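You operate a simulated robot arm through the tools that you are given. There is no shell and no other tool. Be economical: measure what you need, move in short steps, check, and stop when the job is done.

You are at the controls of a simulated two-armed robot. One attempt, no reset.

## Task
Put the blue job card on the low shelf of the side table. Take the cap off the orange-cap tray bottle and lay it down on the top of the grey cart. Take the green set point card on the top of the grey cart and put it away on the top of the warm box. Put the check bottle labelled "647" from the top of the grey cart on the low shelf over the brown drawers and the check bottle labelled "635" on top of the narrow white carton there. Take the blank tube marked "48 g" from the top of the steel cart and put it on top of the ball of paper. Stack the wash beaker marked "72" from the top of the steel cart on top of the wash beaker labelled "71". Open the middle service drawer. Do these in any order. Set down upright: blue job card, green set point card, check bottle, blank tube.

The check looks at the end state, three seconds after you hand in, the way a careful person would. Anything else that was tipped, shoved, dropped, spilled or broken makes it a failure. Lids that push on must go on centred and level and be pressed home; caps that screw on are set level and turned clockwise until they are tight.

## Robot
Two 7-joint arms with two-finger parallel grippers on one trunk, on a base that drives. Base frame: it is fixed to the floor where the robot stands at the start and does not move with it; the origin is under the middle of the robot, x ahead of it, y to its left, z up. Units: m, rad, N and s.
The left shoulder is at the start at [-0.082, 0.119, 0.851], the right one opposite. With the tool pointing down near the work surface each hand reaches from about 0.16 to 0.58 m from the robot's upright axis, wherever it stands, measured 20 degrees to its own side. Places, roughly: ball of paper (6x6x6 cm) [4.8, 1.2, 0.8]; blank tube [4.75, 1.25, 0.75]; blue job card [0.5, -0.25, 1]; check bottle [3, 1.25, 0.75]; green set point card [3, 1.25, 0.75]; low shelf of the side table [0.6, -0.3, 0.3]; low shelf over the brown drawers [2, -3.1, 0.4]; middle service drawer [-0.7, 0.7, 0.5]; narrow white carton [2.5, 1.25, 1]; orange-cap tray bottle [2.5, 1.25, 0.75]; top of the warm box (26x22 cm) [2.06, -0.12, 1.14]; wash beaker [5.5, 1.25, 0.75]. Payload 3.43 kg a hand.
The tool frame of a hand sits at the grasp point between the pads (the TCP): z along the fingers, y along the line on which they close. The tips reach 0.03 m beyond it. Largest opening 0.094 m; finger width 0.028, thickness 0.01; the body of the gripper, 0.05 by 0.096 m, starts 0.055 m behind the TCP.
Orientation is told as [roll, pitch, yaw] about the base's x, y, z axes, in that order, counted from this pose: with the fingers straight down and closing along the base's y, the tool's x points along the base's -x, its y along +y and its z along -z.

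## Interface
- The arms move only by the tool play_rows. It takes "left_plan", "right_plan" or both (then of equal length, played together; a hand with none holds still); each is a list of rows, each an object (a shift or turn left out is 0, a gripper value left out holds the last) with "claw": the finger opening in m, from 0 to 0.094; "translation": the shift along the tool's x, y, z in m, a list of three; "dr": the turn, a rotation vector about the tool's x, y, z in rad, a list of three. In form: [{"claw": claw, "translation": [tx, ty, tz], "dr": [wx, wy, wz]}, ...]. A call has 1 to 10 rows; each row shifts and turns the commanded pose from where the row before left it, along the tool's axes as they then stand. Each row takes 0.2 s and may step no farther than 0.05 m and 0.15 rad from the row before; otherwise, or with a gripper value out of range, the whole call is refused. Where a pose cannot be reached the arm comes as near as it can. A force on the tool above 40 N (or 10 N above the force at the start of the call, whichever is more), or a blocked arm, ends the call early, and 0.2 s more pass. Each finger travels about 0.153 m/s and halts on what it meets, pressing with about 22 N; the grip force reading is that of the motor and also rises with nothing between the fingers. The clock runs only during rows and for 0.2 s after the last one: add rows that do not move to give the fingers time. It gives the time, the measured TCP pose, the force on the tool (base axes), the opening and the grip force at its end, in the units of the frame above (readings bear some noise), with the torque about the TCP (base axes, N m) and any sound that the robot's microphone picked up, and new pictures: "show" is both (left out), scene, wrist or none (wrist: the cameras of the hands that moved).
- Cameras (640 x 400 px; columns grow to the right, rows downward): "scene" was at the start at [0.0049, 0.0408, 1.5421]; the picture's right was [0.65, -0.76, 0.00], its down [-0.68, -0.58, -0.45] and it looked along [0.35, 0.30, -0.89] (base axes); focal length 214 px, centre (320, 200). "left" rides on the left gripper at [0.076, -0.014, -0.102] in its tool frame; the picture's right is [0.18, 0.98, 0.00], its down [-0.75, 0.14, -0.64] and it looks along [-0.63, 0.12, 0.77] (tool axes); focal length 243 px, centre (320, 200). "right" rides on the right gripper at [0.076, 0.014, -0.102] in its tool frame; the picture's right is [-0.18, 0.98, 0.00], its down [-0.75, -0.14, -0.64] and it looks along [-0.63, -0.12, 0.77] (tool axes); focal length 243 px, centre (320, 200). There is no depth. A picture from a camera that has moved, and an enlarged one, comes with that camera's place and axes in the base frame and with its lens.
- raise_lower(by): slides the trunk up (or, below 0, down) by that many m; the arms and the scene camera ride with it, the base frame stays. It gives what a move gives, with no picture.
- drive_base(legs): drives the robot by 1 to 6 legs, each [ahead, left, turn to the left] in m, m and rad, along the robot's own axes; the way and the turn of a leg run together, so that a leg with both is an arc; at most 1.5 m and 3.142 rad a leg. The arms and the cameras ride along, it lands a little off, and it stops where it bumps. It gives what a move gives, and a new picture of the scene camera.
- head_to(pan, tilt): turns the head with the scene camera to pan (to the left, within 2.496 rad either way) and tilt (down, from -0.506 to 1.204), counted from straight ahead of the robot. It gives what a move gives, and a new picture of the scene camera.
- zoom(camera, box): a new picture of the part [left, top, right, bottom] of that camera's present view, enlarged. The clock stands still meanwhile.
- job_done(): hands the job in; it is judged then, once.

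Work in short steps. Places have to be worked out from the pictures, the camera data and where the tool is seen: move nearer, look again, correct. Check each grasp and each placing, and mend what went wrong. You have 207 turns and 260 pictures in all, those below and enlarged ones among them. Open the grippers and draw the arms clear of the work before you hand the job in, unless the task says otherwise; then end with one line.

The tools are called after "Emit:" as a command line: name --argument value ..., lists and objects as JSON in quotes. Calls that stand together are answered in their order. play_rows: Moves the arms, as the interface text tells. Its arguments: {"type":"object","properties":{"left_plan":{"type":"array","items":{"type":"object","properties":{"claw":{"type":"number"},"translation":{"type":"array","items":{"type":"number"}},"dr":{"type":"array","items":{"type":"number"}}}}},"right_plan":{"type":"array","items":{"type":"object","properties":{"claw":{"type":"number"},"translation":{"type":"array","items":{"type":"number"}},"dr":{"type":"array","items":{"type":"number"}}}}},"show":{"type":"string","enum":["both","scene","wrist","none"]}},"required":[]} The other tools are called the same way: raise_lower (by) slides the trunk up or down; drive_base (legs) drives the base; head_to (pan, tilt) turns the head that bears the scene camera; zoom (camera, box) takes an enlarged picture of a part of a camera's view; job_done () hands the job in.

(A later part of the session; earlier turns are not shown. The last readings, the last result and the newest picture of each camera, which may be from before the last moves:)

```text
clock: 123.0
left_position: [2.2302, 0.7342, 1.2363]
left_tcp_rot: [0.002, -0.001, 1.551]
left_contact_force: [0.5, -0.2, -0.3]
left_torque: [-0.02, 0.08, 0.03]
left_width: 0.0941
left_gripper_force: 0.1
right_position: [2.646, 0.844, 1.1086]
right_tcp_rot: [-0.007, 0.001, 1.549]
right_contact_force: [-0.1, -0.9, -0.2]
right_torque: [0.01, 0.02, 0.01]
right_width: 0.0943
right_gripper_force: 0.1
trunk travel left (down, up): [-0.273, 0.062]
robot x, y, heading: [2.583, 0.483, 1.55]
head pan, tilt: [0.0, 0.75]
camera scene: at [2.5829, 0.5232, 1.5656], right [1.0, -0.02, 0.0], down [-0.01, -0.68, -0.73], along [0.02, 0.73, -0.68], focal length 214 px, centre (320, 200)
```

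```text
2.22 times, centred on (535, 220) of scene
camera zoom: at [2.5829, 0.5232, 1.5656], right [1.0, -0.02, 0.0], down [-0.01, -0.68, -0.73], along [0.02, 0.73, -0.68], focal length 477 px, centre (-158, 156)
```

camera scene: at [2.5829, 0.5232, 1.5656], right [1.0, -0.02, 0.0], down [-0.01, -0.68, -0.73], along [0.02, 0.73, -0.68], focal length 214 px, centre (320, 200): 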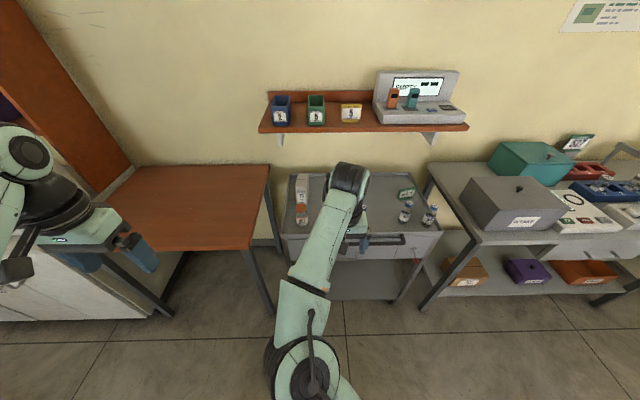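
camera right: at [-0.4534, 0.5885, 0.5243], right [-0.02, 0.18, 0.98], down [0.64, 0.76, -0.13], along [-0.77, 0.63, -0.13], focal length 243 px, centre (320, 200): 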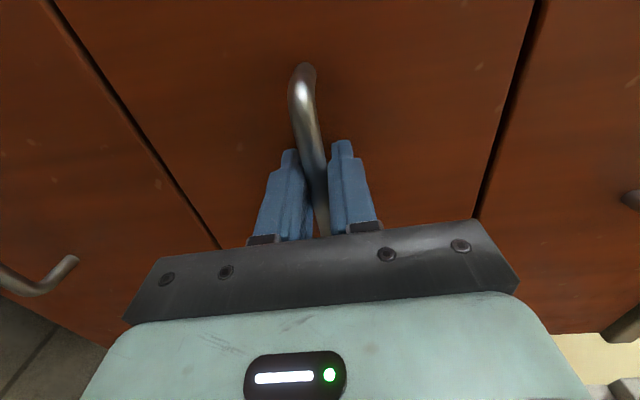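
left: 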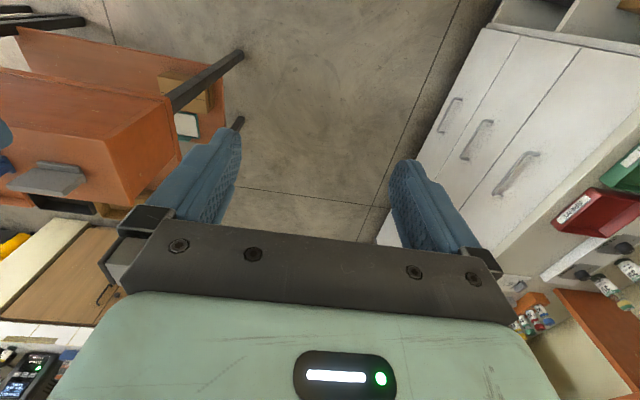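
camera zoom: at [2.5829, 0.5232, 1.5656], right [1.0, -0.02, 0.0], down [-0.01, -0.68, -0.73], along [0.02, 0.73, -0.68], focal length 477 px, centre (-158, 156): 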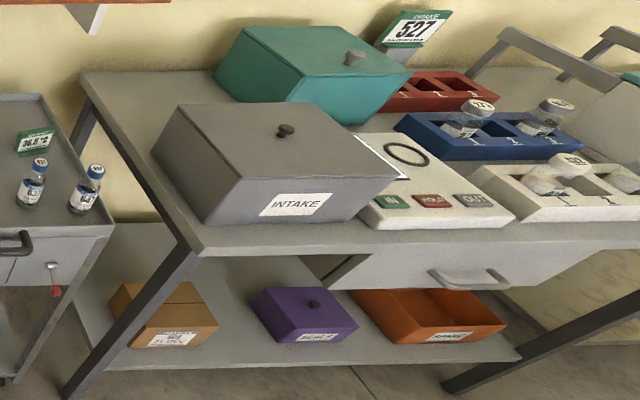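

Visible: bottle 427 (orange cap), the carton, the green card "36.5 °C", bottles 632 and 647, and a third bottle behind the arm. I check the right wrist view and shift that hand right.

Emit:
play_rows --right_plan '[{"translation": [0.0, -0.03, 0]}, {"translation": [0.0, -0.04, 0]}, {"translation": [0.0, -0.04, 0]}, {"translation": [0.0, -0.04, 0]}, {"translation": [0.0, -0.04, 0]}]'

```text
clock: 124.2
left_position: [2.2314, 0.7345, 1.2369]
left_tcp_rot: [0.002, 0.0, 1.551]
left_contact_force: [0.8, 0.9, -0.3]
left_torque: [0.03, 0.01, 0.01]
left_width: 0.0941
left_gripper_force: 0.0
right_position: [2.8371, 0.8421, 1.1095]
right_tcp_rot: [-0.005, 0.002, 1.549]
right_contact_force: [0.7, 0.2, -0.1]
right_torque: [-0.01, 0.01, 0.04]
right_width: 0.0943
right_gripper_force: 0.0
trunk travel left (down, up): [-0.273, 0.062]
robot x, y, heading: [2.5832, 0.4814, 1.553]
head pan, tilt: [0.0, 0.75]
camera scene: at [2.5842, 0.5234, 1.5656], right [1.0, -0.02, 0.0], down [-0.02, -0.68, -0.73], along [0.02, 0.73, -0.68], focal length 214 px, centre (320, 200)
camera right: at [2.8211, 0.766, 1.2124], right [-0.98, 0.21, -0.01], down [0.15, 0.75, 0.64], along [0.14, 0.63, -0.77], focal length 243 px, centre (320, 200)
```

scene: 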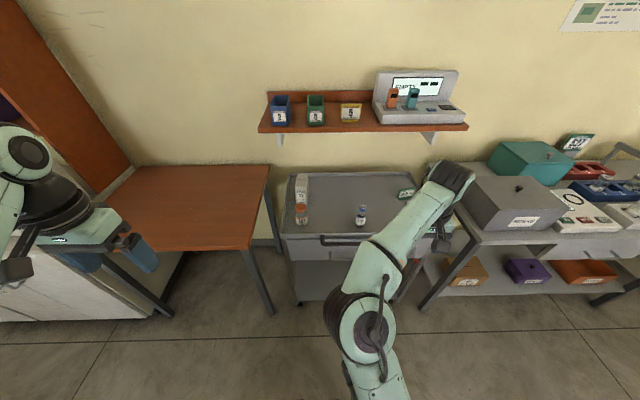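
right: 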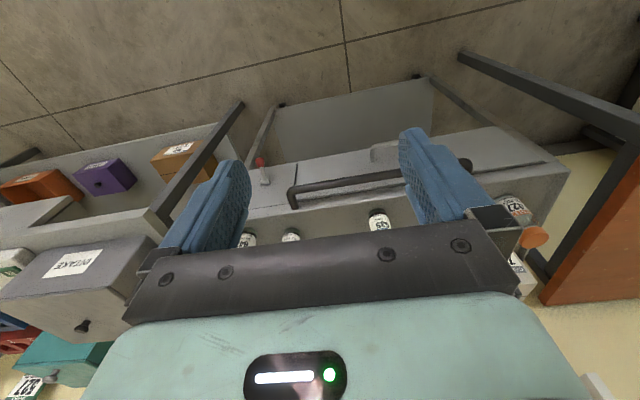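

I zoom to identify the middle bottle.

Emit:
zoom --camera "scene" --box '[280, 165, 400, 240]'

Emit:
zoom --camera "right" --box '[220, 150, 560, 300]'

```text
5.33 times, centred on (340, 202) of scene
camera zoom: at [2.5842, 0.5234, 1.5656], right [1.0, -0.02, 0.0], down [-0.02, -0.68, -0.73], along [0.02, 0.73, -0.68], focal length 1144 px, centre (213, 187)
```

zoom: 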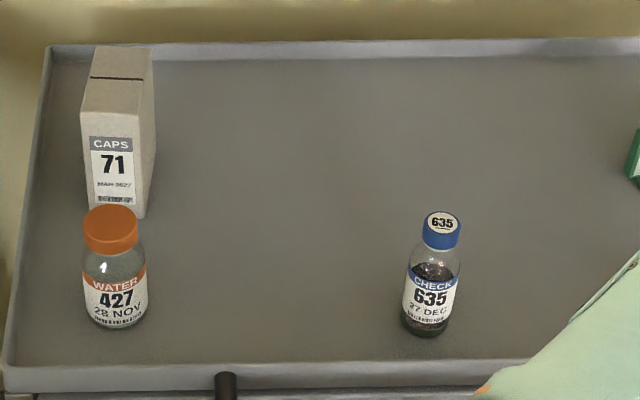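

```text
1.88 times, centred on (390, 225) of right
camera zoom: at [2.8211, 0.766, 1.2124], right [-0.98, 0.21, -0.01], down [0.15, 0.75, 0.64], along [0.14, 0.63, -0.77], focal length 457 px, centre (188, 153)
```

zoom: 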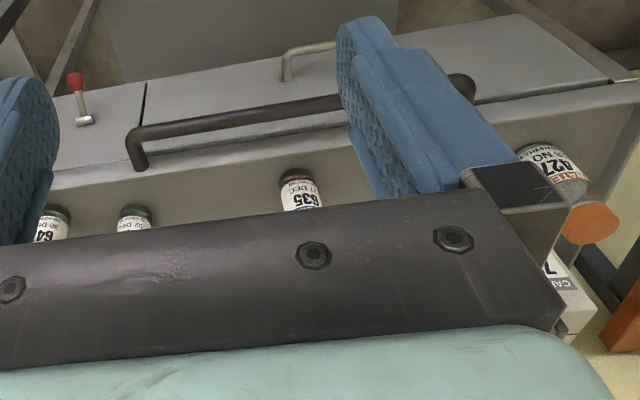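

The middle bottle is 635, at about (2.78, 1.137) with its base at z 0.836; the cart top is at 0.836. The carton top is at about (2.52, 1.32, 0.95) and lies under the wall shelf, so I'll work with the hand tilted 30° below horizontal. I tilt the right hand now.

Emit:
play_rows --right_plan '[{"dr": [0, -0.131, 0], "translation": [0.02, 0, 0]}, {"dr": [0, -0.131, 0], "translation": [0.02, 0, 0]}, {"dr": [0, -0.131, 0]}, {"dr": [0, -0.131, 0]}, {"dr": [0, -0.131, 0]}, {"dr": [0, -0.131, 0]}, {"dr": [0, -0.131, 0]}, {"dr": [0, -0.131, 0]}]' --show "none"

Emit:
drive_base --legs '[[0.2, 0.0, 0.02]]'

Emit:
play_rows --right_plan '[{}]' --show "wrist"

```text
clock: 125.9
left_position: [2.2317, 0.7332, 1.2362]
left_tcp_rot: [0.002, -0.001, 1.553]
left_contact_force: [0.0, 0.0, 0.1]
left_torque: [-0.03, 0.02, 0.02]
left_width: 0.0939
left_gripper_force: 0.0
right_position: [2.9047, 0.7857, 1.0832]
right_tcp_rot: [-0.076, -0.888, 1.419]
right_contact_force: [-1.1, -0.7, 0.3]
right_torque: [0.03, 0.01, 0.01]
right_width: 0.0938
right_gripper_force: 0.0
trunk travel left (down, up): [-0.273, 0.062]
robot x, y, heading: [2.58, 0.4872, 1.548]
head pan, tilt: [0.0, 0.75]
stopped in row 8 (right hand): the arm was blocked; the commanded pose is now the measured one
```

```text
clock: 127.5
left_position: [2.2284, 0.9251, 1.2362]
left_tcp_rot: [0.0, -0.001, 1.573]
left_contact_force: [0.9, 0.0, 0.1]
left_torque: [0.02, -0.01, 0.02]
left_width: 0.0938
left_gripper_force: 0.1
right_position: [2.9003, 0.9917, 1.0834]
right_tcp_rot: [-0.078, -0.888, 1.44]
right_contact_force: [-0.2, 0.2, 0.4]
right_torque: [0.0, -0.03, 0.01]
right_width: 0.0942
right_gripper_force: 0.2
trunk travel left (down, up): [-0.273, 0.062]
robot x, y, heading: [2.5817, 0.6813, 1.571]
head pan, tilt: [0.0, 0.75]
camera scene: at [2.5846, 0.7231, 1.5655], right [1.0, 0.0, 0.0], down [0.0, -0.68, -0.73], along [0.0, 0.73, -0.68], focal length 214 px, centre (320, 200)
```

scene: 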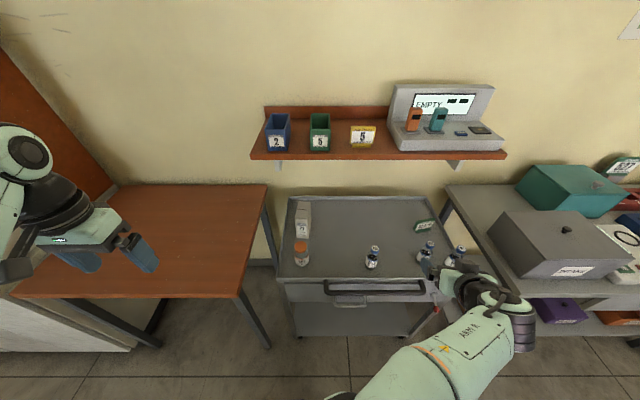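

```text
clock: 127.9
left_position: [2.2283, 0.9256, 1.2358]
left_tcp_rot: [0.001, -0.002, 1.57]
left_contact_force: [0.4, -0.6, -0.2]
left_torque: [-0.02, -0.03, -0.01]
left_width: 0.0939
left_gripper_force: 0.0
right_position: [2.9007, 0.9904, 1.0841]
right_tcp_rot: [-0.078, -0.889, 1.44]
right_contact_force: [0.2, 0.1, 0.0]
right_torque: [-0.03, 0.01, 0.0]
right_width: 0.094
right_gripper_force: 0.2
trunk travel left (down, up): [-0.273, 0.062]
robot x, y, heading: [2.5803, 0.6816, 1.572]
head pan, tilt: [0.0, 0.75]
camera right: at [2.8614, 0.8691, 1.0886], right [-0.95, 0.3, 0.09], down [0.09, -0.04, 1.0], along [0.3, 0.95, 0.01], focal length 243 px, centre (320, 200)
```

right: 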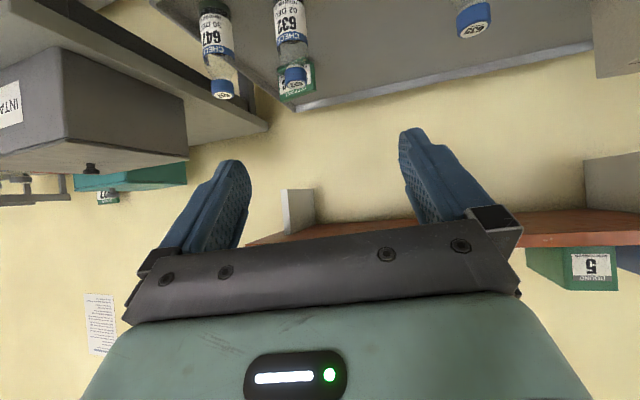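

The arm stopped at a limit while too close in. From here I move inboard toward 635 while correcting the yaw and pitch.

Emit:
play_rows --right_plan '[{"translation": [0.027, 0.032, 0.018], "dr": [-0.025, -0.042, -0.003]}, {"translation": [0.027, 0.032, 0.018], "dr": [-0.025, -0.042, -0.003]}, {"translation": [0.027, 0.032, 0.018], "dr": [-0.025, -0.042, -0.003]}, {"translation": [0.027, 0.032, 0.018], "dr": [-0.025, -0.042, -0.003]}, {}]'

```text
clock: 129.1
left_position: [2.2287, 0.9247, 1.2359]
left_tcp_rot: [0.002, -0.001, 1.571]
left_contact_force: [0.1, 0.7, 0.4]
left_torque: [0.03, 0.02, 0.04]
left_width: 0.094
left_gripper_force: 0.0
right_position: [2.7804, 1.0375, 0.9629]
right_tcp_rot: [-0.007, -1.056, 1.475]
right_contact_force: [0.3, 0.0, -0.3]
right_torque: [0.01, -0.02, 0.04]
right_width: 0.0941
right_gripper_force: 0.0
right hand out of reach, approached as far as the arm can: row 3, 4
trunk travel left (down, up): [-0.273, 0.062]
robot x, y, heading: [2.5848, 0.6845, 1.572]
head pan, tilt: [0.0, 0.75]
camera scene: at [2.5851, 0.7223, 1.5656], right [1.0, 0.0, 0.0], down [0.0, -0.68, -0.73], along [0.0, 0.73, -0.68], focal length 214 px, centre (320, 200)
camera right: at [2.7529, 0.9133, 0.947], right [-0.97, 0.19, 0.16], down [0.12, -0.2, 0.97], along [0.22, 0.96, 0.17], focal length 243 px, centre (320, 200)
```

scene: 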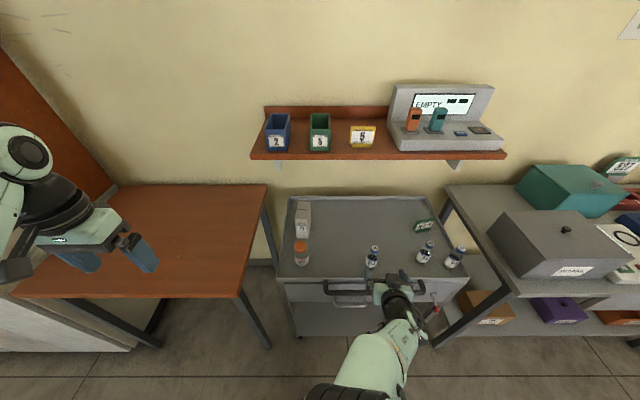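
right: 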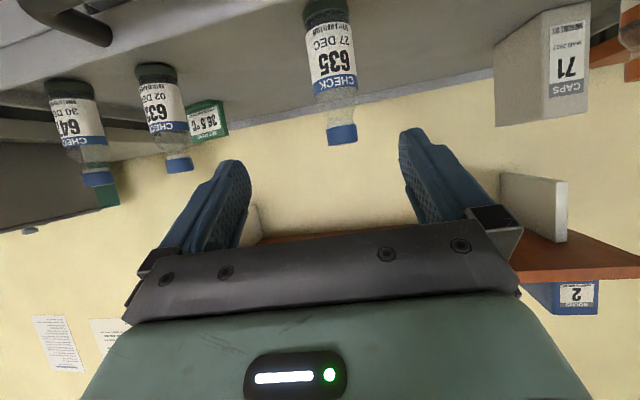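

Bottle 635 is at (2.776, 1.137), 10 cm tall and about 4.5 cm wide. I slide in with the open hand toward its body.

Emit:
play_rows --right_plan '[{"translation": [0.028, 0.0135, 0.01], "claw": 0.08}, {"translation": [0, 0, 0.04]}, {"translation": [0, 0, 0.04]}, {"translation": [0, 0, 0.039]}, {}]' --show "wrist"

```text
clock: 130.3
left_position: [2.2291, 0.9249, 1.237]
left_tcp_rot: [-0.001, -0.001, 1.573]
left_contact_force: [0.1, -0.4, -0.8]
left_torque: [0.03, -0.03, 0.01]
left_width: 0.0941
left_gripper_force: 0.1
right_position: [2.7744, 1.1467, 0.8752]
right_tcp_rot: [-0.005, -1.057, 1.474]
right_contact_force: [-0.1, -0.5, -0.2]
right_torque: [0.0, -0.02, 0.02]
right_width: 0.0801
right_gripper_force: 0.1
right hand out of reach, approached as far as the arm can: row 1
trunk travel left (down, up): [-0.273, 0.062]
robot x, y, heading: [2.5848, 0.6826, 1.566]
head pan, tilt: [0.0, 0.75]
camera right: at [2.7484, 1.0227, 0.8607], right [-0.97, 0.19, 0.16], down [0.12, -0.2, 0.97], along [0.22, 0.96, 0.17], focal length 243 px, centre (320, 200)
```

right: 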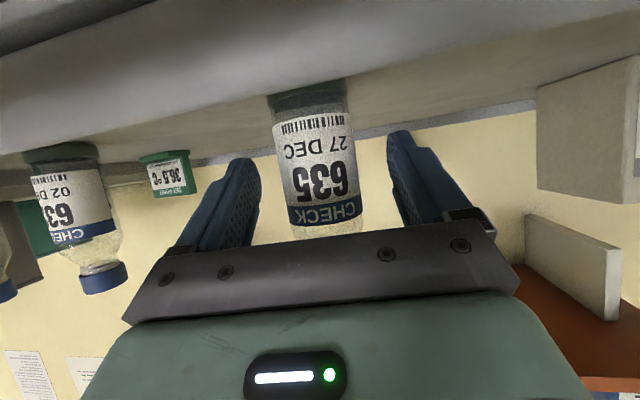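

635 sits between the pads, so I close and lift.

Emit:
play_rows --right_plan '[{"claw": 0.03}, {}, {"translation": [-0.026, 0, -0.015]}, {"translation": [-0.026, 0, -0.015]}, {"translation": [-0.026, 0, -0.015]}, {"translation": [-0.026, 0, -0.015]}, {"translation": [-0.026, 0, -0.015]}, {}]'

```text
clock: 132.1
left_position: [2.2271, 0.9258, 1.2349]
left_tcp_rot: [0.001, 0.0, 1.575]
left_contact_force: [-0.2, 0.5, -0.4]
left_torque: [0.02, 0.0, 0.0]
left_width: 0.0938
left_gripper_force: 0.1
right_position: [2.7754, 1.1464, 1.0255]
right_tcp_rot: [-0.007, -1.056, 1.475]
right_contact_force: [-0.7, -1.1, -0.3]
right_torque: [0.01, -0.02, 0.0]
right_width: 0.0432
right_gripper_force: 22.2
trunk travel left (down, up): [-0.273, 0.062]
robot x, y, heading: [2.5834, 0.6796, 1.572]
head pan, tilt: [0.0, 0.75]
camera scene: at [2.5845, 0.7231, 1.5656], right [1.0, 0.0, 0.0], down [0.0, -0.68, -0.73], along [0.0, 0.73, -0.68], focal length 214 px, centre (320, 200)
camera right: at [2.748, 1.022, 1.0106], right [-0.97, 0.19, 0.16], down [0.12, -0.2, 0.97], along [0.22, 0.96, 0.17], focal length 243 px, centre (320, 200)
```

scene: 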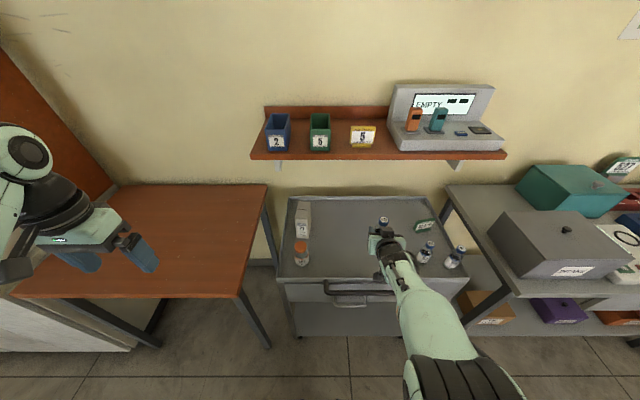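
right: 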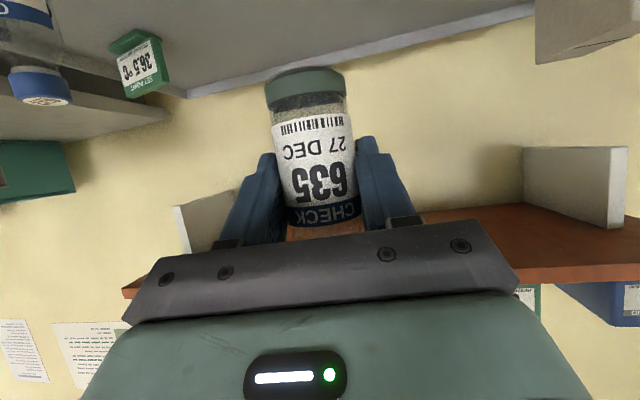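

635 is held. I zoom in on the carton for its exact place.

Emit:
zoom --camera "scene" --box '[270, 190, 350, 270]'

```text
5.00 times, centred on (310, 230) of scene
camera zoom: at [2.5845, 0.7231, 1.5656], right [1.0, 0.0, 0.0], down [0.0, -0.68, -0.73], along [0.0, 0.73, -0.68], focal length 1072 px, centre (370, 50)
```

zoom: 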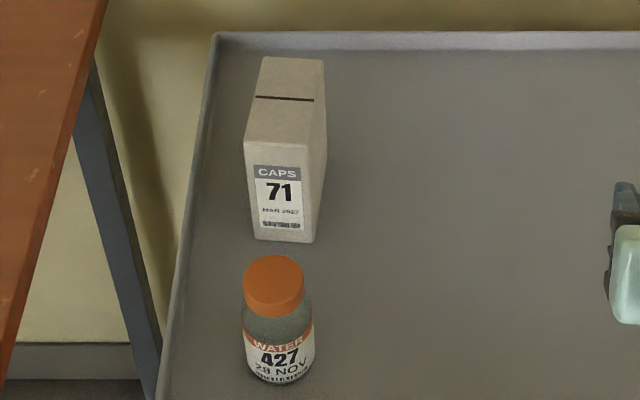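

The carton top is centred at (2.517, 1.319), z about 0.957, and is 5 cm wide. I move the base left 0.13, then bring the bottle over it with clearance.

Emit:
drive_base --legs '[[0, 0.13, 0]]'

Emit:
play_rows --right_plan '[{"translation": [-0.0175, 0.0288, 0.029]}, {"translation": [-0.0175, 0.0288, 0.029]}, {"translation": [-0.0175, 0.0288, 0.029]}, {"translation": [-0.0175, 0.0288, 0.029]}, {"translation": [-0.0175, 0.0288, 0.029]}, {}]'

```text
clock: 133.9
left_position: [2.0999, 0.9247, 1.2365]
left_tcp_rot: [-0.001, 0.0, 1.573]
left_contact_force: [1.0, 0.0, 0.3]
left_torque: [0.02, -0.01, -0.01]
left_width: 0.0937
left_gripper_force: 0.1
right_position: [2.6465, 1.1462, 1.0253]
right_tcp_rot: [-0.008, -1.056, 1.473]
right_contact_force: [0.4, -0.8, -0.6]
right_torque: [0.01, 0.02, 0.0]
right_width: 0.0433
right_gripper_force: 21.8
trunk travel left (down, up): [-0.273, 0.062]
robot x, y, heading: [2.4534, 0.6859, 1.57]
head pan, tilt: [0.0, 0.75]
camera scene: at [2.4552, 0.723, 1.5656], right [1.0, 0.0, 0.0], down [0.0, -0.68, -0.73], along [0.0, 0.73, -0.68], focal length 214 px, centre (320, 200)
```

scene: 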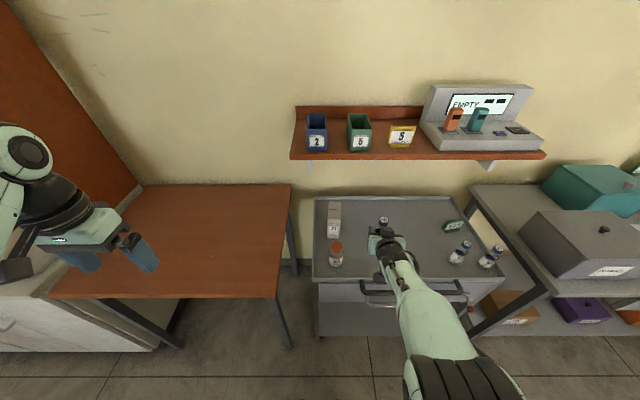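

```text
clock: 135.3
left_position: [2.0993, 0.9253, 1.2371]
left_tcp_rot: [0.001, -0.001, 1.573]
left_contact_force: [-0.4, -0.4, 0.3]
left_torque: [0.0, 0.0, 0.01]
left_width: 0.0939
left_gripper_force: 0.0
right_position: [2.5217, 1.3283, 1.03]
right_tcp_rot: [-0.004, -1.052, 1.472]
right_contact_force: [0.3, -0.3, -0.9]
right_torque: [-0.03, 0.02, 0.01]
right_width: 0.0431
right_gripper_force: 22.0
trunk travel left (down, up): [-0.273, 0.062]
robot x, y, heading: [2.4547, 0.6839, 1.566]
head pan, tilt: [0.0, 0.75]
camera scene: at [2.456, 0.7223, 1.5656], right [1.0, 0.0, 0.0], down [0.0, -0.68, -0.73], along [0.0, 0.73, -0.68], focal length 214 px, centre (320, 200)
camera right: at [2.4932, 1.204, 1.014], right [-0.97, 0.19, 0.16], down [0.12, -0.2, 0.97], along [0.22, 0.96, 0.17], focal length 243 px, centre (320, 200)
```

scene: 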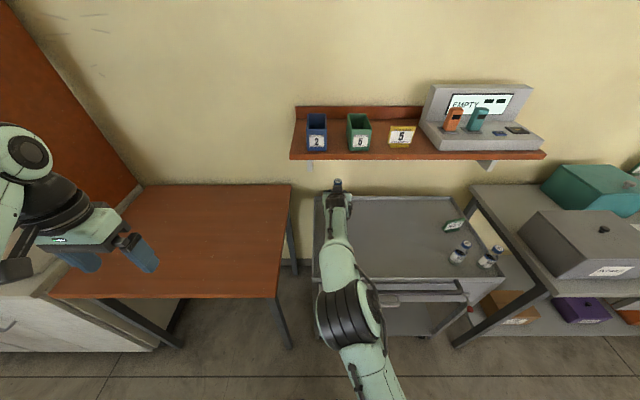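
right: 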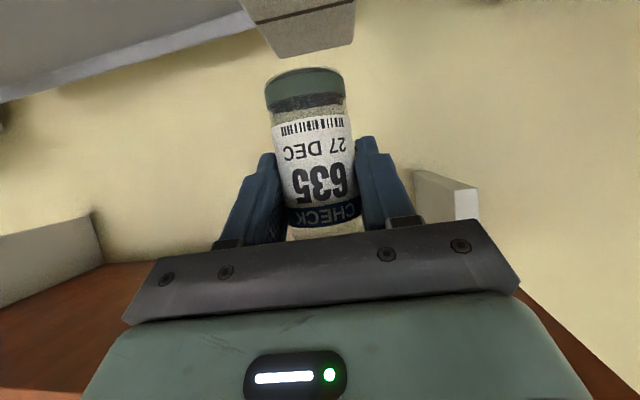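

Over the carton. I check the lateral alignment from the scene camera.

Emit:
zoom --camera "scene" --box '[300, 165, 380, 215]'

Emit:
zoom --camera "right" --box '[220, 0, 420, 125]'

```text
8.00 times, centred on (340, 190) of scene
camera zoom: at [2.456, 0.7223, 1.5656], right [1.0, 0.0, 0.0], down [0.0, -0.68, -0.73], along [0.0, 0.73, -0.68], focal length 1716 px, centre (160, 280)
```

zoom: 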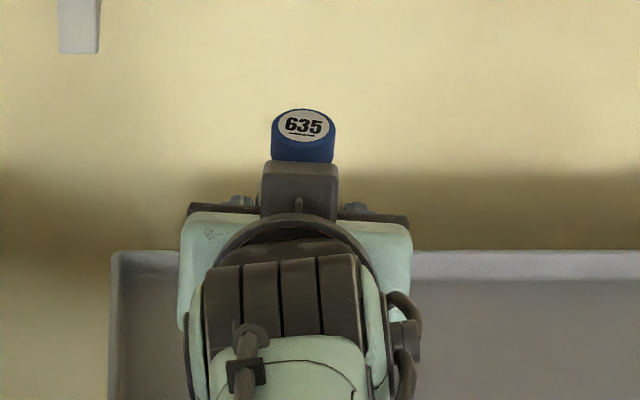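

```text
3.20 times, centred on (320, 62) of right
camera zoom: at [2.4932, 1.204, 1.014], right [-0.97, 0.19, 0.16], down [0.12, -0.2, 0.97], along [0.22, 0.96, 0.17], focal length 776 px, centre (320, 640)
```

zoom: 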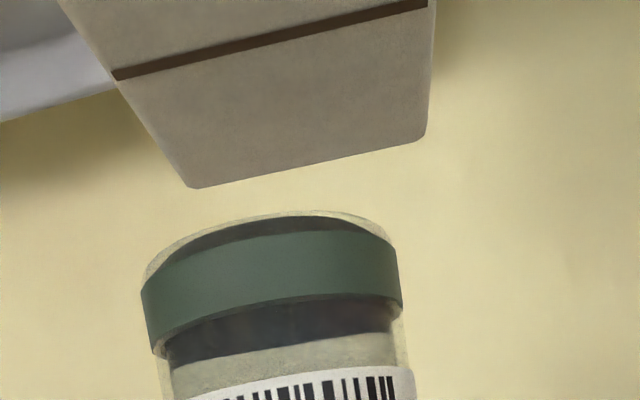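

The bottle axis is at (2.520, 1.330) and the carton centre at (2.517, 1.32). I shift by -3 mm in x and -8 mm in y and lower to contact.

Emit:
play_rows --right_plan '[{"translation": [0.004, 0.003, -0.007]}, {"translation": [0.0113, 0, 0.0064]}, {"translation": [0.0113, 0, 0.0064]}, {"translation": [0.0044, 0, 0.0025]}, {}]' --show "wrist"

```text
clock: 136.5
left_position: [2.0981, 0.9256, 1.2378]
left_tcp_rot: [0.001, -0.002, 1.572]
left_contact_force: [0.5, -0.4, 0.2]
left_torque: [-0.01, -0.02, 0.01]
left_width: 0.0937
left_gripper_force: 0.0
right_position: [2.5165, 1.3229, 1.0]
right_tcp_rot: [-0.006, -1.058, 1.473]
right_contact_force: [1.2, 0.0, 4.8]
right_torque: [-0.02, 0.04, 0.01]
right_width: 0.0432
right_gripper_force: 22.0
trunk travel left (down, up): [-0.273, 0.062]
robot x, y, heading: [2.4571, 0.6868, 1.572]
head pan, tilt: [0.0, 0.75]
camera right: at [2.4896, 1.1975, 0.9846], right [-0.97, 0.19, 0.16], down [0.12, -0.2, 0.97], along [0.22, 0.96, 0.17], focal length 243 px, centre (320, 200)
```

right: 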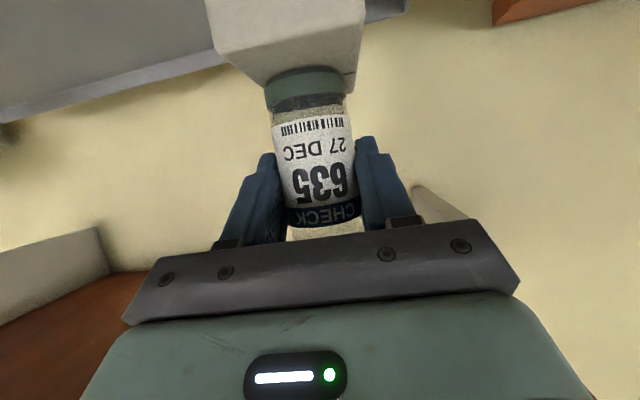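

Contact with about 5 N, and the bottle is centred on the carton. I press 1 mm more, release and back straight out.

Emit:
play_rows --right_plan '[{"translation": [0.0009, 0, 0.0005]}, {"claw": 0.075}, {}, {"translation": [-0.007, 0, -0.012]}, {"translation": [-0.015, 0, -0.026]}, {"translation": [-0.015, 0, -0.026]}, {"translation": [-0.02, 0, -0.035]}, {"translation": [-0.02, 0, -0.035]}]'

```text
clock: 138.3
left_position: [2.0979, 0.9258, 1.2359]
left_tcp_rot: [0.001, -0.001, 1.571]
left_contact_force: [-0.1, -0.1, 0.3]
left_torque: [0.02, 0.02, 0.0]
left_width: 0.0938
left_gripper_force: 0.1
right_position: [2.5089, 1.2418, 1.1318]
right_tcp_rot: [-0.005, -1.054, 1.473]
right_contact_force: [0.3, -0.7, 0.6]
right_torque: [0.01, 0.0, 0.05]
right_width: 0.075
right_gripper_force: 0.0
trunk travel left (down, up): [-0.273, 0.062]
robot x, y, heading: [2.4548, 0.6837, 1.567]
head pan, tilt: [0.0, 0.75]
camera scene: at [2.4554, 0.7221, 1.5656], right [1.0, 0.0, 0.0], down [0.0, -0.68, -0.73], along [0.0, 0.73, -0.68], focal length 214 px, centre (320, 200)
camera right: at [2.481, 1.1183, 1.116], right [-0.97, 0.19, 0.16], down [0.12, -0.2, 0.97], along [0.22, 0.96, 0.17], focal length 243 px, centre (320, 200)
```

scene: 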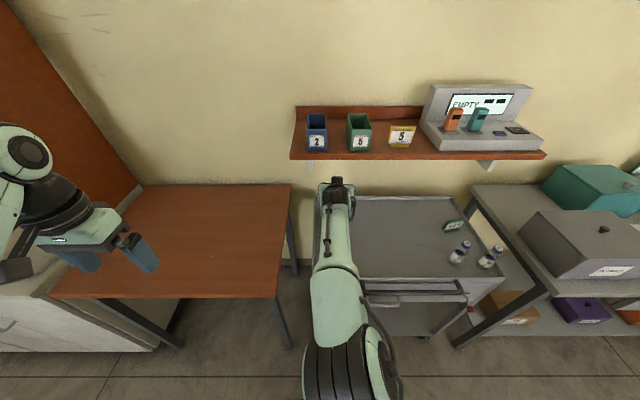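
right: 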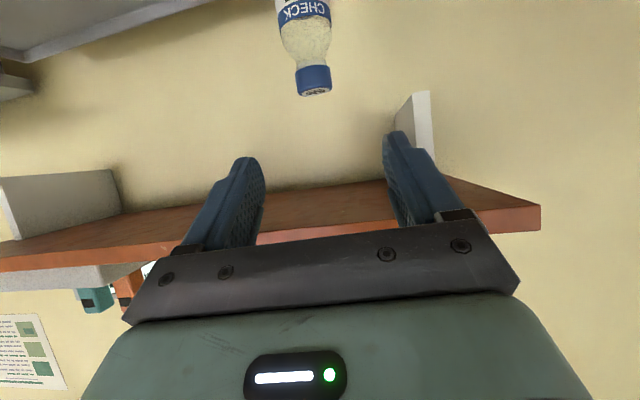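

635 stands on the carton. Next is the cap: I withdraw the right hand to the right and turn it to point down, while the left hand begins tilting.

Emit:
play_rows --right_plan '[{"translation": [0.016, -0.033, -0.029]}, {"translation": [0.016, -0.033, -0.029]}, {"translation": [0.016, -0.033, -0.029], "claw": 0.07}]' --show "none"

Emit:
play_rows --right_plan '[{"dr": [0, 0.132, 0]}, {"dr": [0, 0.132, 0]}, {"dr": [0, 0.132, 0]}, {"dr": [0, 0.132, 0]}, {"dr": [0, 0.132, 0]}, {"dr": [0, 0.132, 0]}, {"dr": [0, 0.132, 0]}, {"dr": [0, 0.132, 0]}, {}]' --left_plan '[{"dr": [0, -0.131, 0]}, {"dr": [0, -0.131, 0]}, {"dr": [0, -0.131, 0]}, {"dr": [0, -0.131, 0]}, {"dr": [0, -0.131, 0]}, {"dr": [0, -0.131, 0]}, {"dr": [0, -0.131, 0]}, {"dr": [0, -0.131, 0]}, {}]'

```text
clock: 139.1
left_position: [2.0994, 0.925, 1.2367]
left_tcp_rot: [0.001, 0.0, 1.572]
left_contact_force: [0.6, -0.3, 0.7]
left_torque: [0.01, 0.02, -0.01]
left_width: 0.094
left_gripper_force: 0.0
right_position: [2.5975, 1.1329, 1.1329]
right_tcp_rot: [-0.006, -1.056, 1.475]
right_contact_force: [0.4, -0.5, 0.1]
right_torque: [-0.02, 0.0, 0.02]
right_width: 0.0698
right_gripper_force: 0.0
trunk travel left (down, up): [-0.273, 0.062]
robot x, y, heading: [2.4515, 0.6849, 1.569]
head pan, tilt: [0.0, 0.75]
```

```text
clock: 141.1
left_position: [2.1001, 0.928, 1.2372]
left_tcp_rot: [0.002, -1.049, 1.57]
left_contact_force: [0.6, 0.6, -0.2]
left_torque: [0.0, -0.02, -0.06]
left_width: 0.0939
left_gripper_force: 0.0
right_position: [2.5861, 1.1056, 1.1308]
right_tcp_rot: [-0.001, 0.003, 1.467]
right_contact_force: [-0.4, -0.1, 0.0]
right_torque: [-0.03, 0.01, 0.02]
right_width: 0.0695
right_gripper_force: 0.1
right hand out of reach, approached as far as the arm can: row 8
trunk travel left (down, up): [-0.273, 0.062]
robot x, y, heading: [2.458, 0.6842, 1.565]
head pan, tilt: [0.0, 0.75]
camera scene: at [2.4558, 0.7238, 1.5656], right [1.0, 0.0, 0.0], down [0.0, -0.68, -0.73], along [0.0, 0.73, -0.68], focal length 214 px, centre (320, 200)
camera right: at [2.5643, 1.033, 1.2346], right [-0.96, 0.28, 0.0], down [0.22, 0.74, 0.64], along [0.18, 0.61, -0.77], focal length 243 px, centre (320, 200)
camera left: at [2.1146, 0.8007, 1.2213], right [-0.98, -0.09, -0.16], down [-0.14, -0.18, 0.97], along [-0.12, 0.98, 0.17], focal length 243 px, centre (320, 200)
```

scene: 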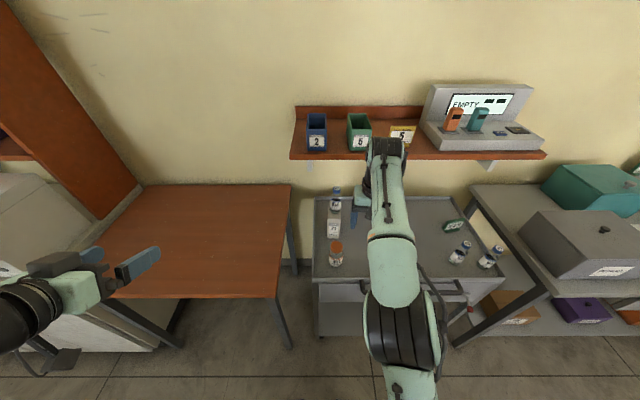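
right: 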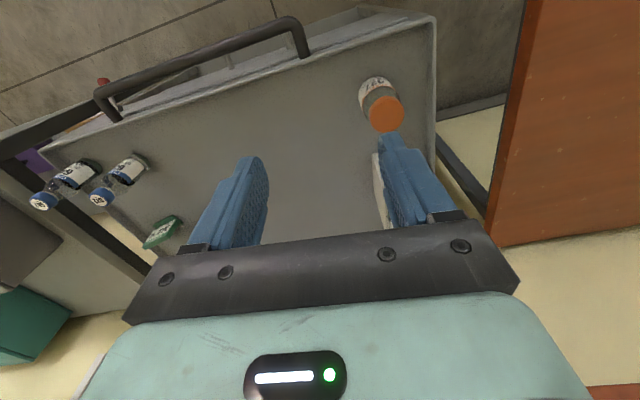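
left: 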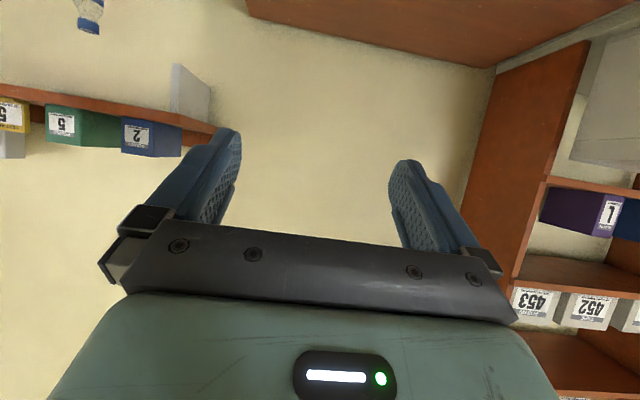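

The cap centre is confirmed at (2.520, 1.150), top z 0.957. I yaw the left hand inward and bring it toward the bottle, shifting the right hand a bit aside.

Emit:
play_rows --left_plan '[{"dr": [0.109, 0, 0.0625], "claw": 0.085}, {"dr": [0.109, 0, 0.0625]}, {"dr": [0.109, 0, 0.0625]}, {"dr": [0.109, 0, 0.0625]}, {"translation": [0.0122, -0.026, 0.0387]}, {"translation": [0.0122, -0.026, 0.0387]}, {"translation": [0.0122, -0.026, 0.0387]}, {"translation": [0.0122, -0.026, 0.0387]}, {"translation": [0.0122, -0.026, 0.0387]}]' --right_plan '[{"translation": [0, -0.025, 0]}, {"translation": [0, -0.025, 0]}, {"translation": [0, -0.025, 0]}, {}, {}, {}, {}, {}, {}]' --show "none"

Emit:
play_rows --left_plan '[{"translation": [0.0122, -0.026, 0.0387]}, {"translation": [0.0122, -0.026, 0.0387]}, {"translation": [0.0122, -0.026, 0.0387]}, {"translation": [0.0122, -0.026, 0.0387]}, {}]'

```text
clock: 143.1
left_position: [2.2796, 0.9851, 1.0868]
left_tcp_rot: [0.0, -1.048, 1.072]
left_contact_force: [-0.1, 0.2, 0.3]
left_torque: [0.02, 0.03, 0.0]
left_width: 0.0851
left_gripper_force: 0.1
right_position: [2.6616, 1.0982, 1.1315]
right_tcp_rot: [-0.003, -0.002, 1.466]
right_contact_force: [0.5, 1.2, 0.0]
right_torque: [-0.03, 0.0, -0.02]
right_width: 0.0702
right_gripper_force: 0.1
trunk travel left (down, up): [-0.273, 0.062]
robot x, y, heading: [2.4577, 0.6872, 1.571]
head pan, tilt: [0.0, 0.75]
```

```text
clock: 144.3
left_position: [2.4231, 1.0297, 0.9681]
left_tcp_rot: [-0.002, -1.05, 1.073]
left_contact_force: [-0.7, -0.3, 0.1]
left_torque: [-0.02, -0.01, 0.02]
left_width: 0.085
left_gripper_force: 0.0
right_position: [2.6599, 1.0973, 1.1329]
right_tcp_rot: [-0.003, -0.001, 1.468]
right_contact_force: [-0.1, 0.4, -0.3]
right_torque: [-0.05, 0.01, 0.0]
right_width: 0.0699
right_gripper_force: 0.0
trunk travel left (down, up): [-0.273, 0.062]
robot x, y, heading: [2.4544, 0.6801, 1.572]
head pan, tilt: [0.0, 0.75]
camera scene: at [2.4548, 0.7221, 1.5656], right [1.0, 0.0, 0.0], down [0.0, -0.68, -0.73], along [0.0, 0.73, -0.68], focal length 214 px, centre (320, 200)
camera left: at [2.375, 0.912, 0.9527], right [-0.91, 0.39, -0.16], down [-0.21, -0.09, 0.97], along [0.37, 0.92, 0.17], focal length 243 px, centre (320, 200)
```

scene: 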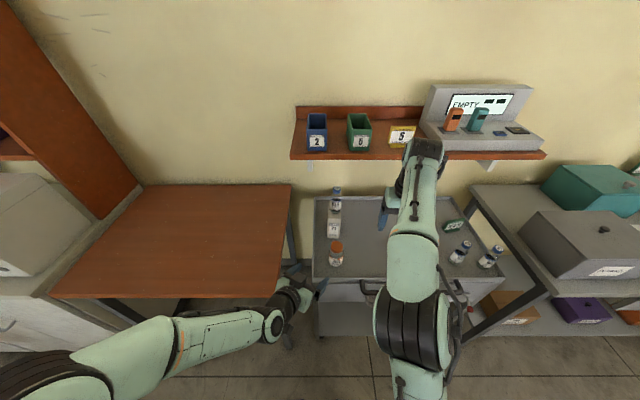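
left: 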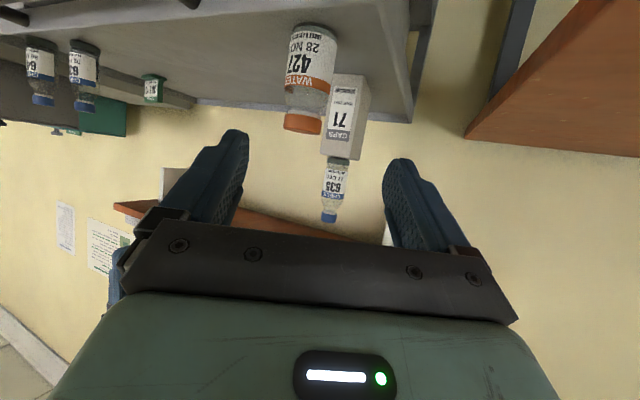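

Clear view: 427 and its cap ahead, with 635 fine behind. I slide the left hand in around the bottle body.

Emit:
play_rows --left_plan '[{"translation": [0.008, -0.027, 0.02]}, {"translation": [0, 0, 0.04]}, {"translation": [0, 0, 0.04]}, {"translation": [0, 0, 0.04]}, {"translation": [0, 0, 0.03]}, {}]' --show "wrist"

```text
clock: 145.7
left_position: [2.5152, 1.1419, 0.8758]
left_tcp_rot: [-0.002, -1.05, 1.07]
left_contact_force: [0.8, -0.2, -0.8]
left_torque: [-0.01, -0.02, 0.0]
left_width: 0.085
left_gripper_force: 0.0
right_position: [2.6613, 1.0984, 1.1327]
right_tcp_rot: [-0.004, 0.002, 1.469]
right_contact_force: [-0.2, 0.6, 0.4]
right_torque: [0.02, -0.03, 0.0]
right_width: 0.0698
right_gripper_force: 0.1
trunk travel left (down, up): [-0.273, 0.062]
robot x, y, heading: [2.453, 0.6857, 1.57]
head pan, tilt: [0.0, 0.75]
camera left: at [2.4673, 1.025, 0.861], right [-0.91, 0.39, -0.16], down [-0.21, -0.09, 0.97], along [0.37, 0.92, 0.16], focal length 243 px, centre (320, 200)
```

left: 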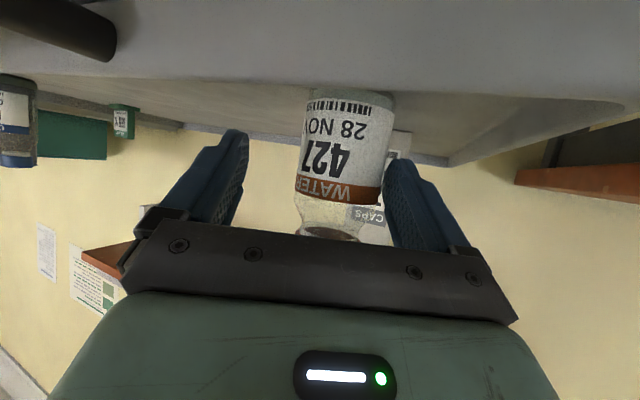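

The bottle sits 1.3 cm to the tool's +y side. I centre on it, then close gently.

Emit:
play_rows --left_plan '[{"translation": [0, 0.013, 0.005]}, {}, {"claw": 0.04}, {}, {}]' --show "wrist"

```text
clock: 146.9
left_position: [2.5057, 1.1522, 0.8736]
left_tcp_rot: [-0.004, -1.048, 1.069]
left_contact_force: [0.6, 1.0, -0.3]
left_torque: [0.01, -0.04, 0.03]
left_width: 0.0508
left_gripper_force: 21.4
right_position: [2.6613, 1.0998, 1.132]
right_tcp_rot: [-0.002, 0.0, 1.467]
right_contact_force: [-0.7, 0.4, 0.4]
right_torque: [-0.02, 0.02, -0.03]
right_width: 0.0699
right_gripper_force: 0.0
trunk travel left (down, up): [-0.273, 0.062]
robot x, y, heading: [2.4524, 0.6885, 1.567]
head pan, tilt: [0.0, 0.75]
camera left: at [2.4585, 1.0352, 0.8587], right [-0.91, 0.39, -0.16], down [-0.21, -0.09, 0.97], along [0.37, 0.92, 0.16], focal length 243 px, centre (320, 200)
```

left: 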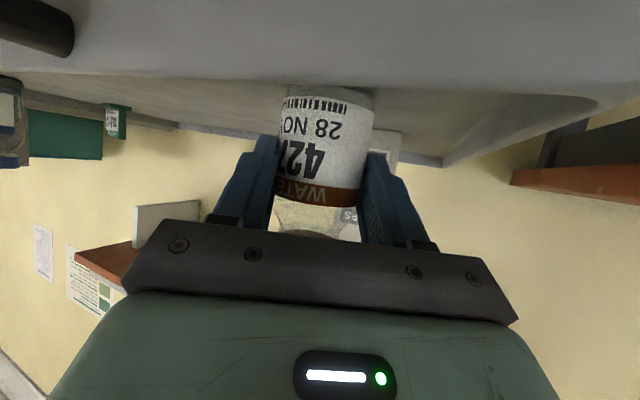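

427 is firmly held. I bring the right hand above the cap.

Emit:
play_rows --right_plan '[{"translation": [-0.0094, 0.0377, 0.0]}, {"translation": [-0.0094, 0.0377, 0.0]}, {"translation": [-0.0094, 0.0377, 0.0]}, {"translation": [-0.0094, 0.0377, 0.02]}, {}]'

```text
clock: 148.1
left_position: [2.5055, 1.1519, 0.8743]
left_tcp_rot: [0.001, -1.049, 1.07]
left_contact_force: [-0.4, -0.4, 1.0]
left_torque: [0.0, 0.01, 0.04]
left_width: 0.0507
left_gripper_force: 22.2
right_position: [2.534, 1.1214, 1.126]
right_tcp_rot: [-0.001, -0.002, 1.466]
right_contact_force: [-0.3, -0.4, 0.1]
right_torque: [0.03, 0.01, -0.02]
right_width: 0.0702
right_gripper_force: 0.1
right hand out of reach, approached as far as the arm can: row 1, 2, 3, 4
trunk travel left (down, up): [-0.273, 0.062]
robot x, y, heading: [2.4566, 0.6844, 1.57]
head pan, tilt: [0.0, 0.75]
camera scene: at [2.4556, 0.7228, 1.5656], right [1.0, 0.0, 0.0], down [0.0, -0.68, -0.73], along [0.0, 0.73, -0.68], focal length 214 px, centre (320, 200)
camera right: at [2.5108, 1.0477, 1.2289], right [-0.96, 0.28, 0.0], down [0.22, 0.73, 0.64], along [0.18, 0.62, -0.77], focal length 243 px, centre (320, 200)
```

scene: 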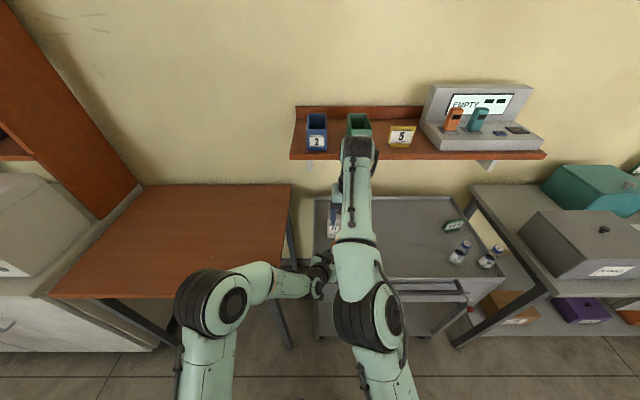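
right: 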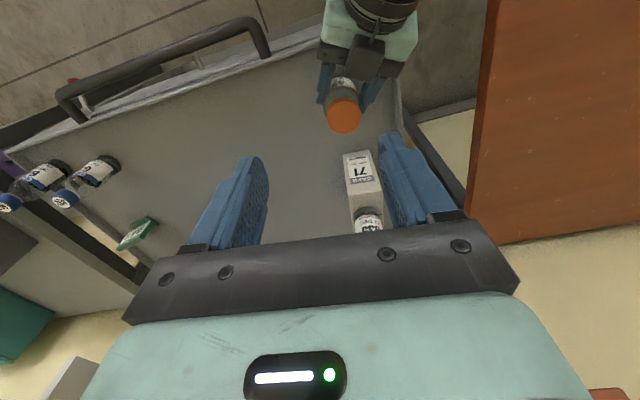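

The cap is at (2.513, 1.155). I approach while descending to z about 1.02, where the reach should be better.

Emit:
play_rows --right_plan '[{"translation": [0, 0, 0.04]}, {"translation": [-0.01, 0.008, 0.03]}, {"translation": [-0.01, 0.008, 0.03]}, {"translation": [-0.0116, 0.0084, 0.0]}, {}]'

```text
clock: 149.3
left_position: [2.5065, 1.1518, 0.8735]
left_tcp_rot: [0.001, -1.048, 1.071]
left_contact_force: [-0.5, -0.7, -0.2]
left_torque: [0.03, 0.0, -0.01]
left_width: 0.0502
left_gripper_force: 22.2
right_position: [2.5105, 1.1556, 1.0263]
right_tcp_rot: [-0.001, -0.005, 1.471]
right_contact_force: [-0.9, 0.3, 0.8]
right_torque: [-0.02, 0.01, -0.01]
right_width: 0.0698
right_gripper_force: 0.0
trunk travel left (down, up): [-0.273, 0.062]
robot x, y, heading: [2.4532, 0.686, 1.568]
head pan, tilt: [0.0, 0.75]
camera scene: at [2.4556, 0.7229, 1.5656], right [1.0, 0.0, 0.0], down [0.0, -0.68, -0.73], along [0.0, 0.73, -0.68], focal length 214 px, centre (320, 200)
camera right: at [2.4889, 1.0805, 1.1298], right [-0.96, 0.28, 0.0], down [0.21, 0.73, 0.64], along [0.18, 0.62, -0.76], focal length 243 px, centre (320, 200)
```

scene: 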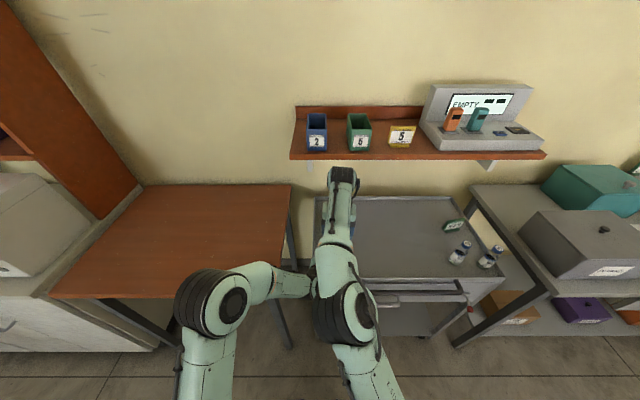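
right: 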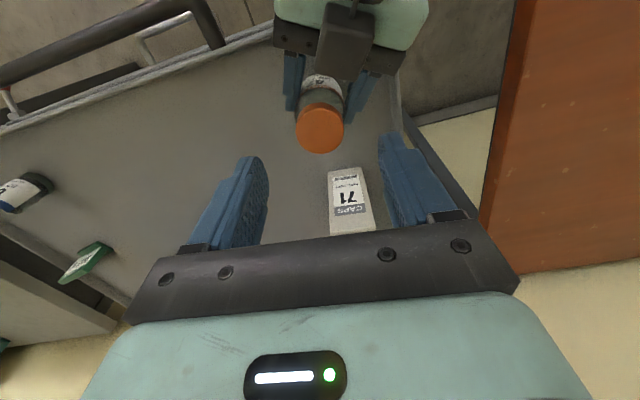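

The hand is aligned with the cap. I pre-rotate clockwise 0.6 rad for range, then descend and close on the cap.

Emit:
play_rows --right_plan '[{"dr": [0, 0, 0.15]}, {"dr": [0, 0, 0.15]}, {"dr": [0, 0, 0.15]}, {"dr": [0, 0, 0.15]}, {"translation": [0, 0, 0.03]}, {"translation": [0, 0, 0.03]}, {"translation": [0, 0, 0.008]}, {"claw": 0.02}, {}, {}]' --show "wrist"

```text
clock: 151.5
left_position: [2.5066, 1.1519, 0.8725]
left_tcp_rot: [-0.002, -1.049, 1.07]
left_contact_force: [-0.5, -0.8, 0.4]
left_torque: [0.0, 0.04, 0.02]
left_width: 0.0502
left_gripper_force: 22.6
right_position: [2.5084, 1.1546, 0.9633]
right_tcp_rot: [-0.001, -0.003, 0.867]
right_contact_force: [0.2, -0.3, -0.1]
right_torque: [-0.01, 0.02, 0.02]
right_width: 0.0201
right_gripper_force: 0.1
right hand out of reach, approached as far as the arm can: row 1
trunk travel left (down, up): [-0.273, 0.062]
robot x, y, heading: [2.451, 0.6823, 1.57]
head pan, tilt: [0.0, 0.75]
camera right: at [2.4472, 1.106, 1.0653], right [-0.63, 0.78, 0.0], down [0.59, 0.48, 0.64], along [0.5, 0.41, -0.77], focal length 243 px, centre (320, 200)
```

right: 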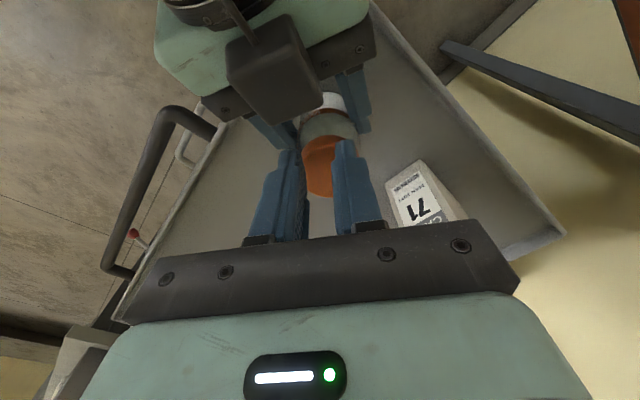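

The fingers closed above the cap, so it's lower than I judged. I open and look again from here.

Emit:
play_rows --right_plan '[{"claw": 0.08}, {"translation": [0, 0, -0.02]}, {}]' --show "wrist"

Emit:
zoom --camera "right" --box '[220, 60, 440, 240]'

```text
clock: 152.3
left_position: [2.5063, 1.1527, 0.8734]
left_tcp_rot: [-0.002, -1.05, 1.069]
left_contact_force: [1.1, 0.1, 0.0]
left_torque: [-0.02, 0.03, 0.01]
left_width: 0.0505
left_gripper_force: 22.2
right_position: [2.5078, 1.1554, 0.9826]
right_tcp_rot: [-0.002, -0.002, 0.867]
right_contact_force: [0.6, -0.3, 0.7]
right_torque: [0.0, 0.0, -0.01]
right_width: 0.0799
right_gripper_force: 0.2
trunk travel left (down, up): [-0.273, 0.062]
robot x, y, heading: [2.4547, 0.6851, 1.568]
head pan, tilt: [0.0, 0.75]
camera right: at [2.4474, 1.1066, 1.0854], right [-0.63, 0.78, 0.0], down [0.59, 0.48, 0.64], along [0.5, 0.4, -0.77], focal length 243 px, centre (320, 200)
```

right: 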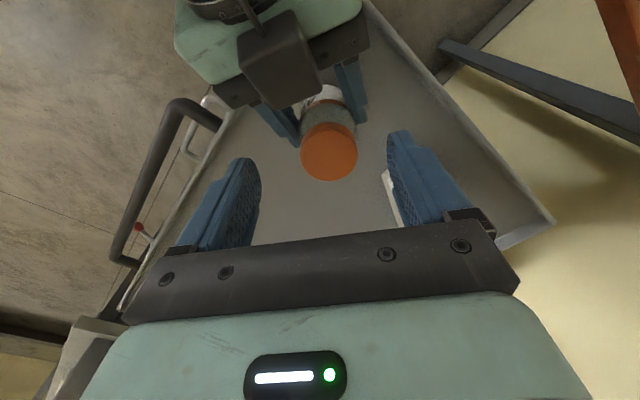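

```text
2.22 times, centred on (330, 150) of right
camera zoom: at [2.4474, 1.1066, 1.0854], right [-0.63, 0.78, 0.0], down [0.59, 0.48, 0.64], along [0.5, 0.4, -0.77], focal length 539 px, centre (298, 311)
```

zoom: 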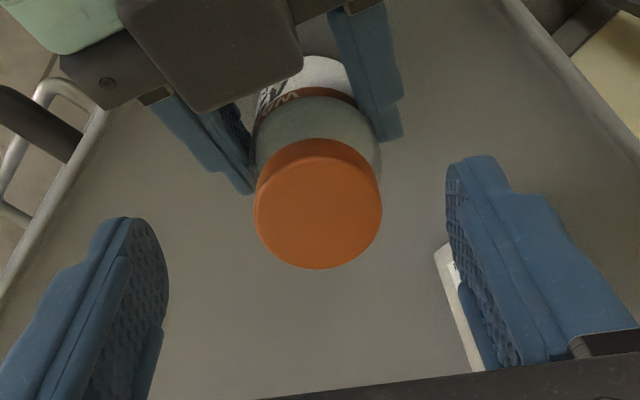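

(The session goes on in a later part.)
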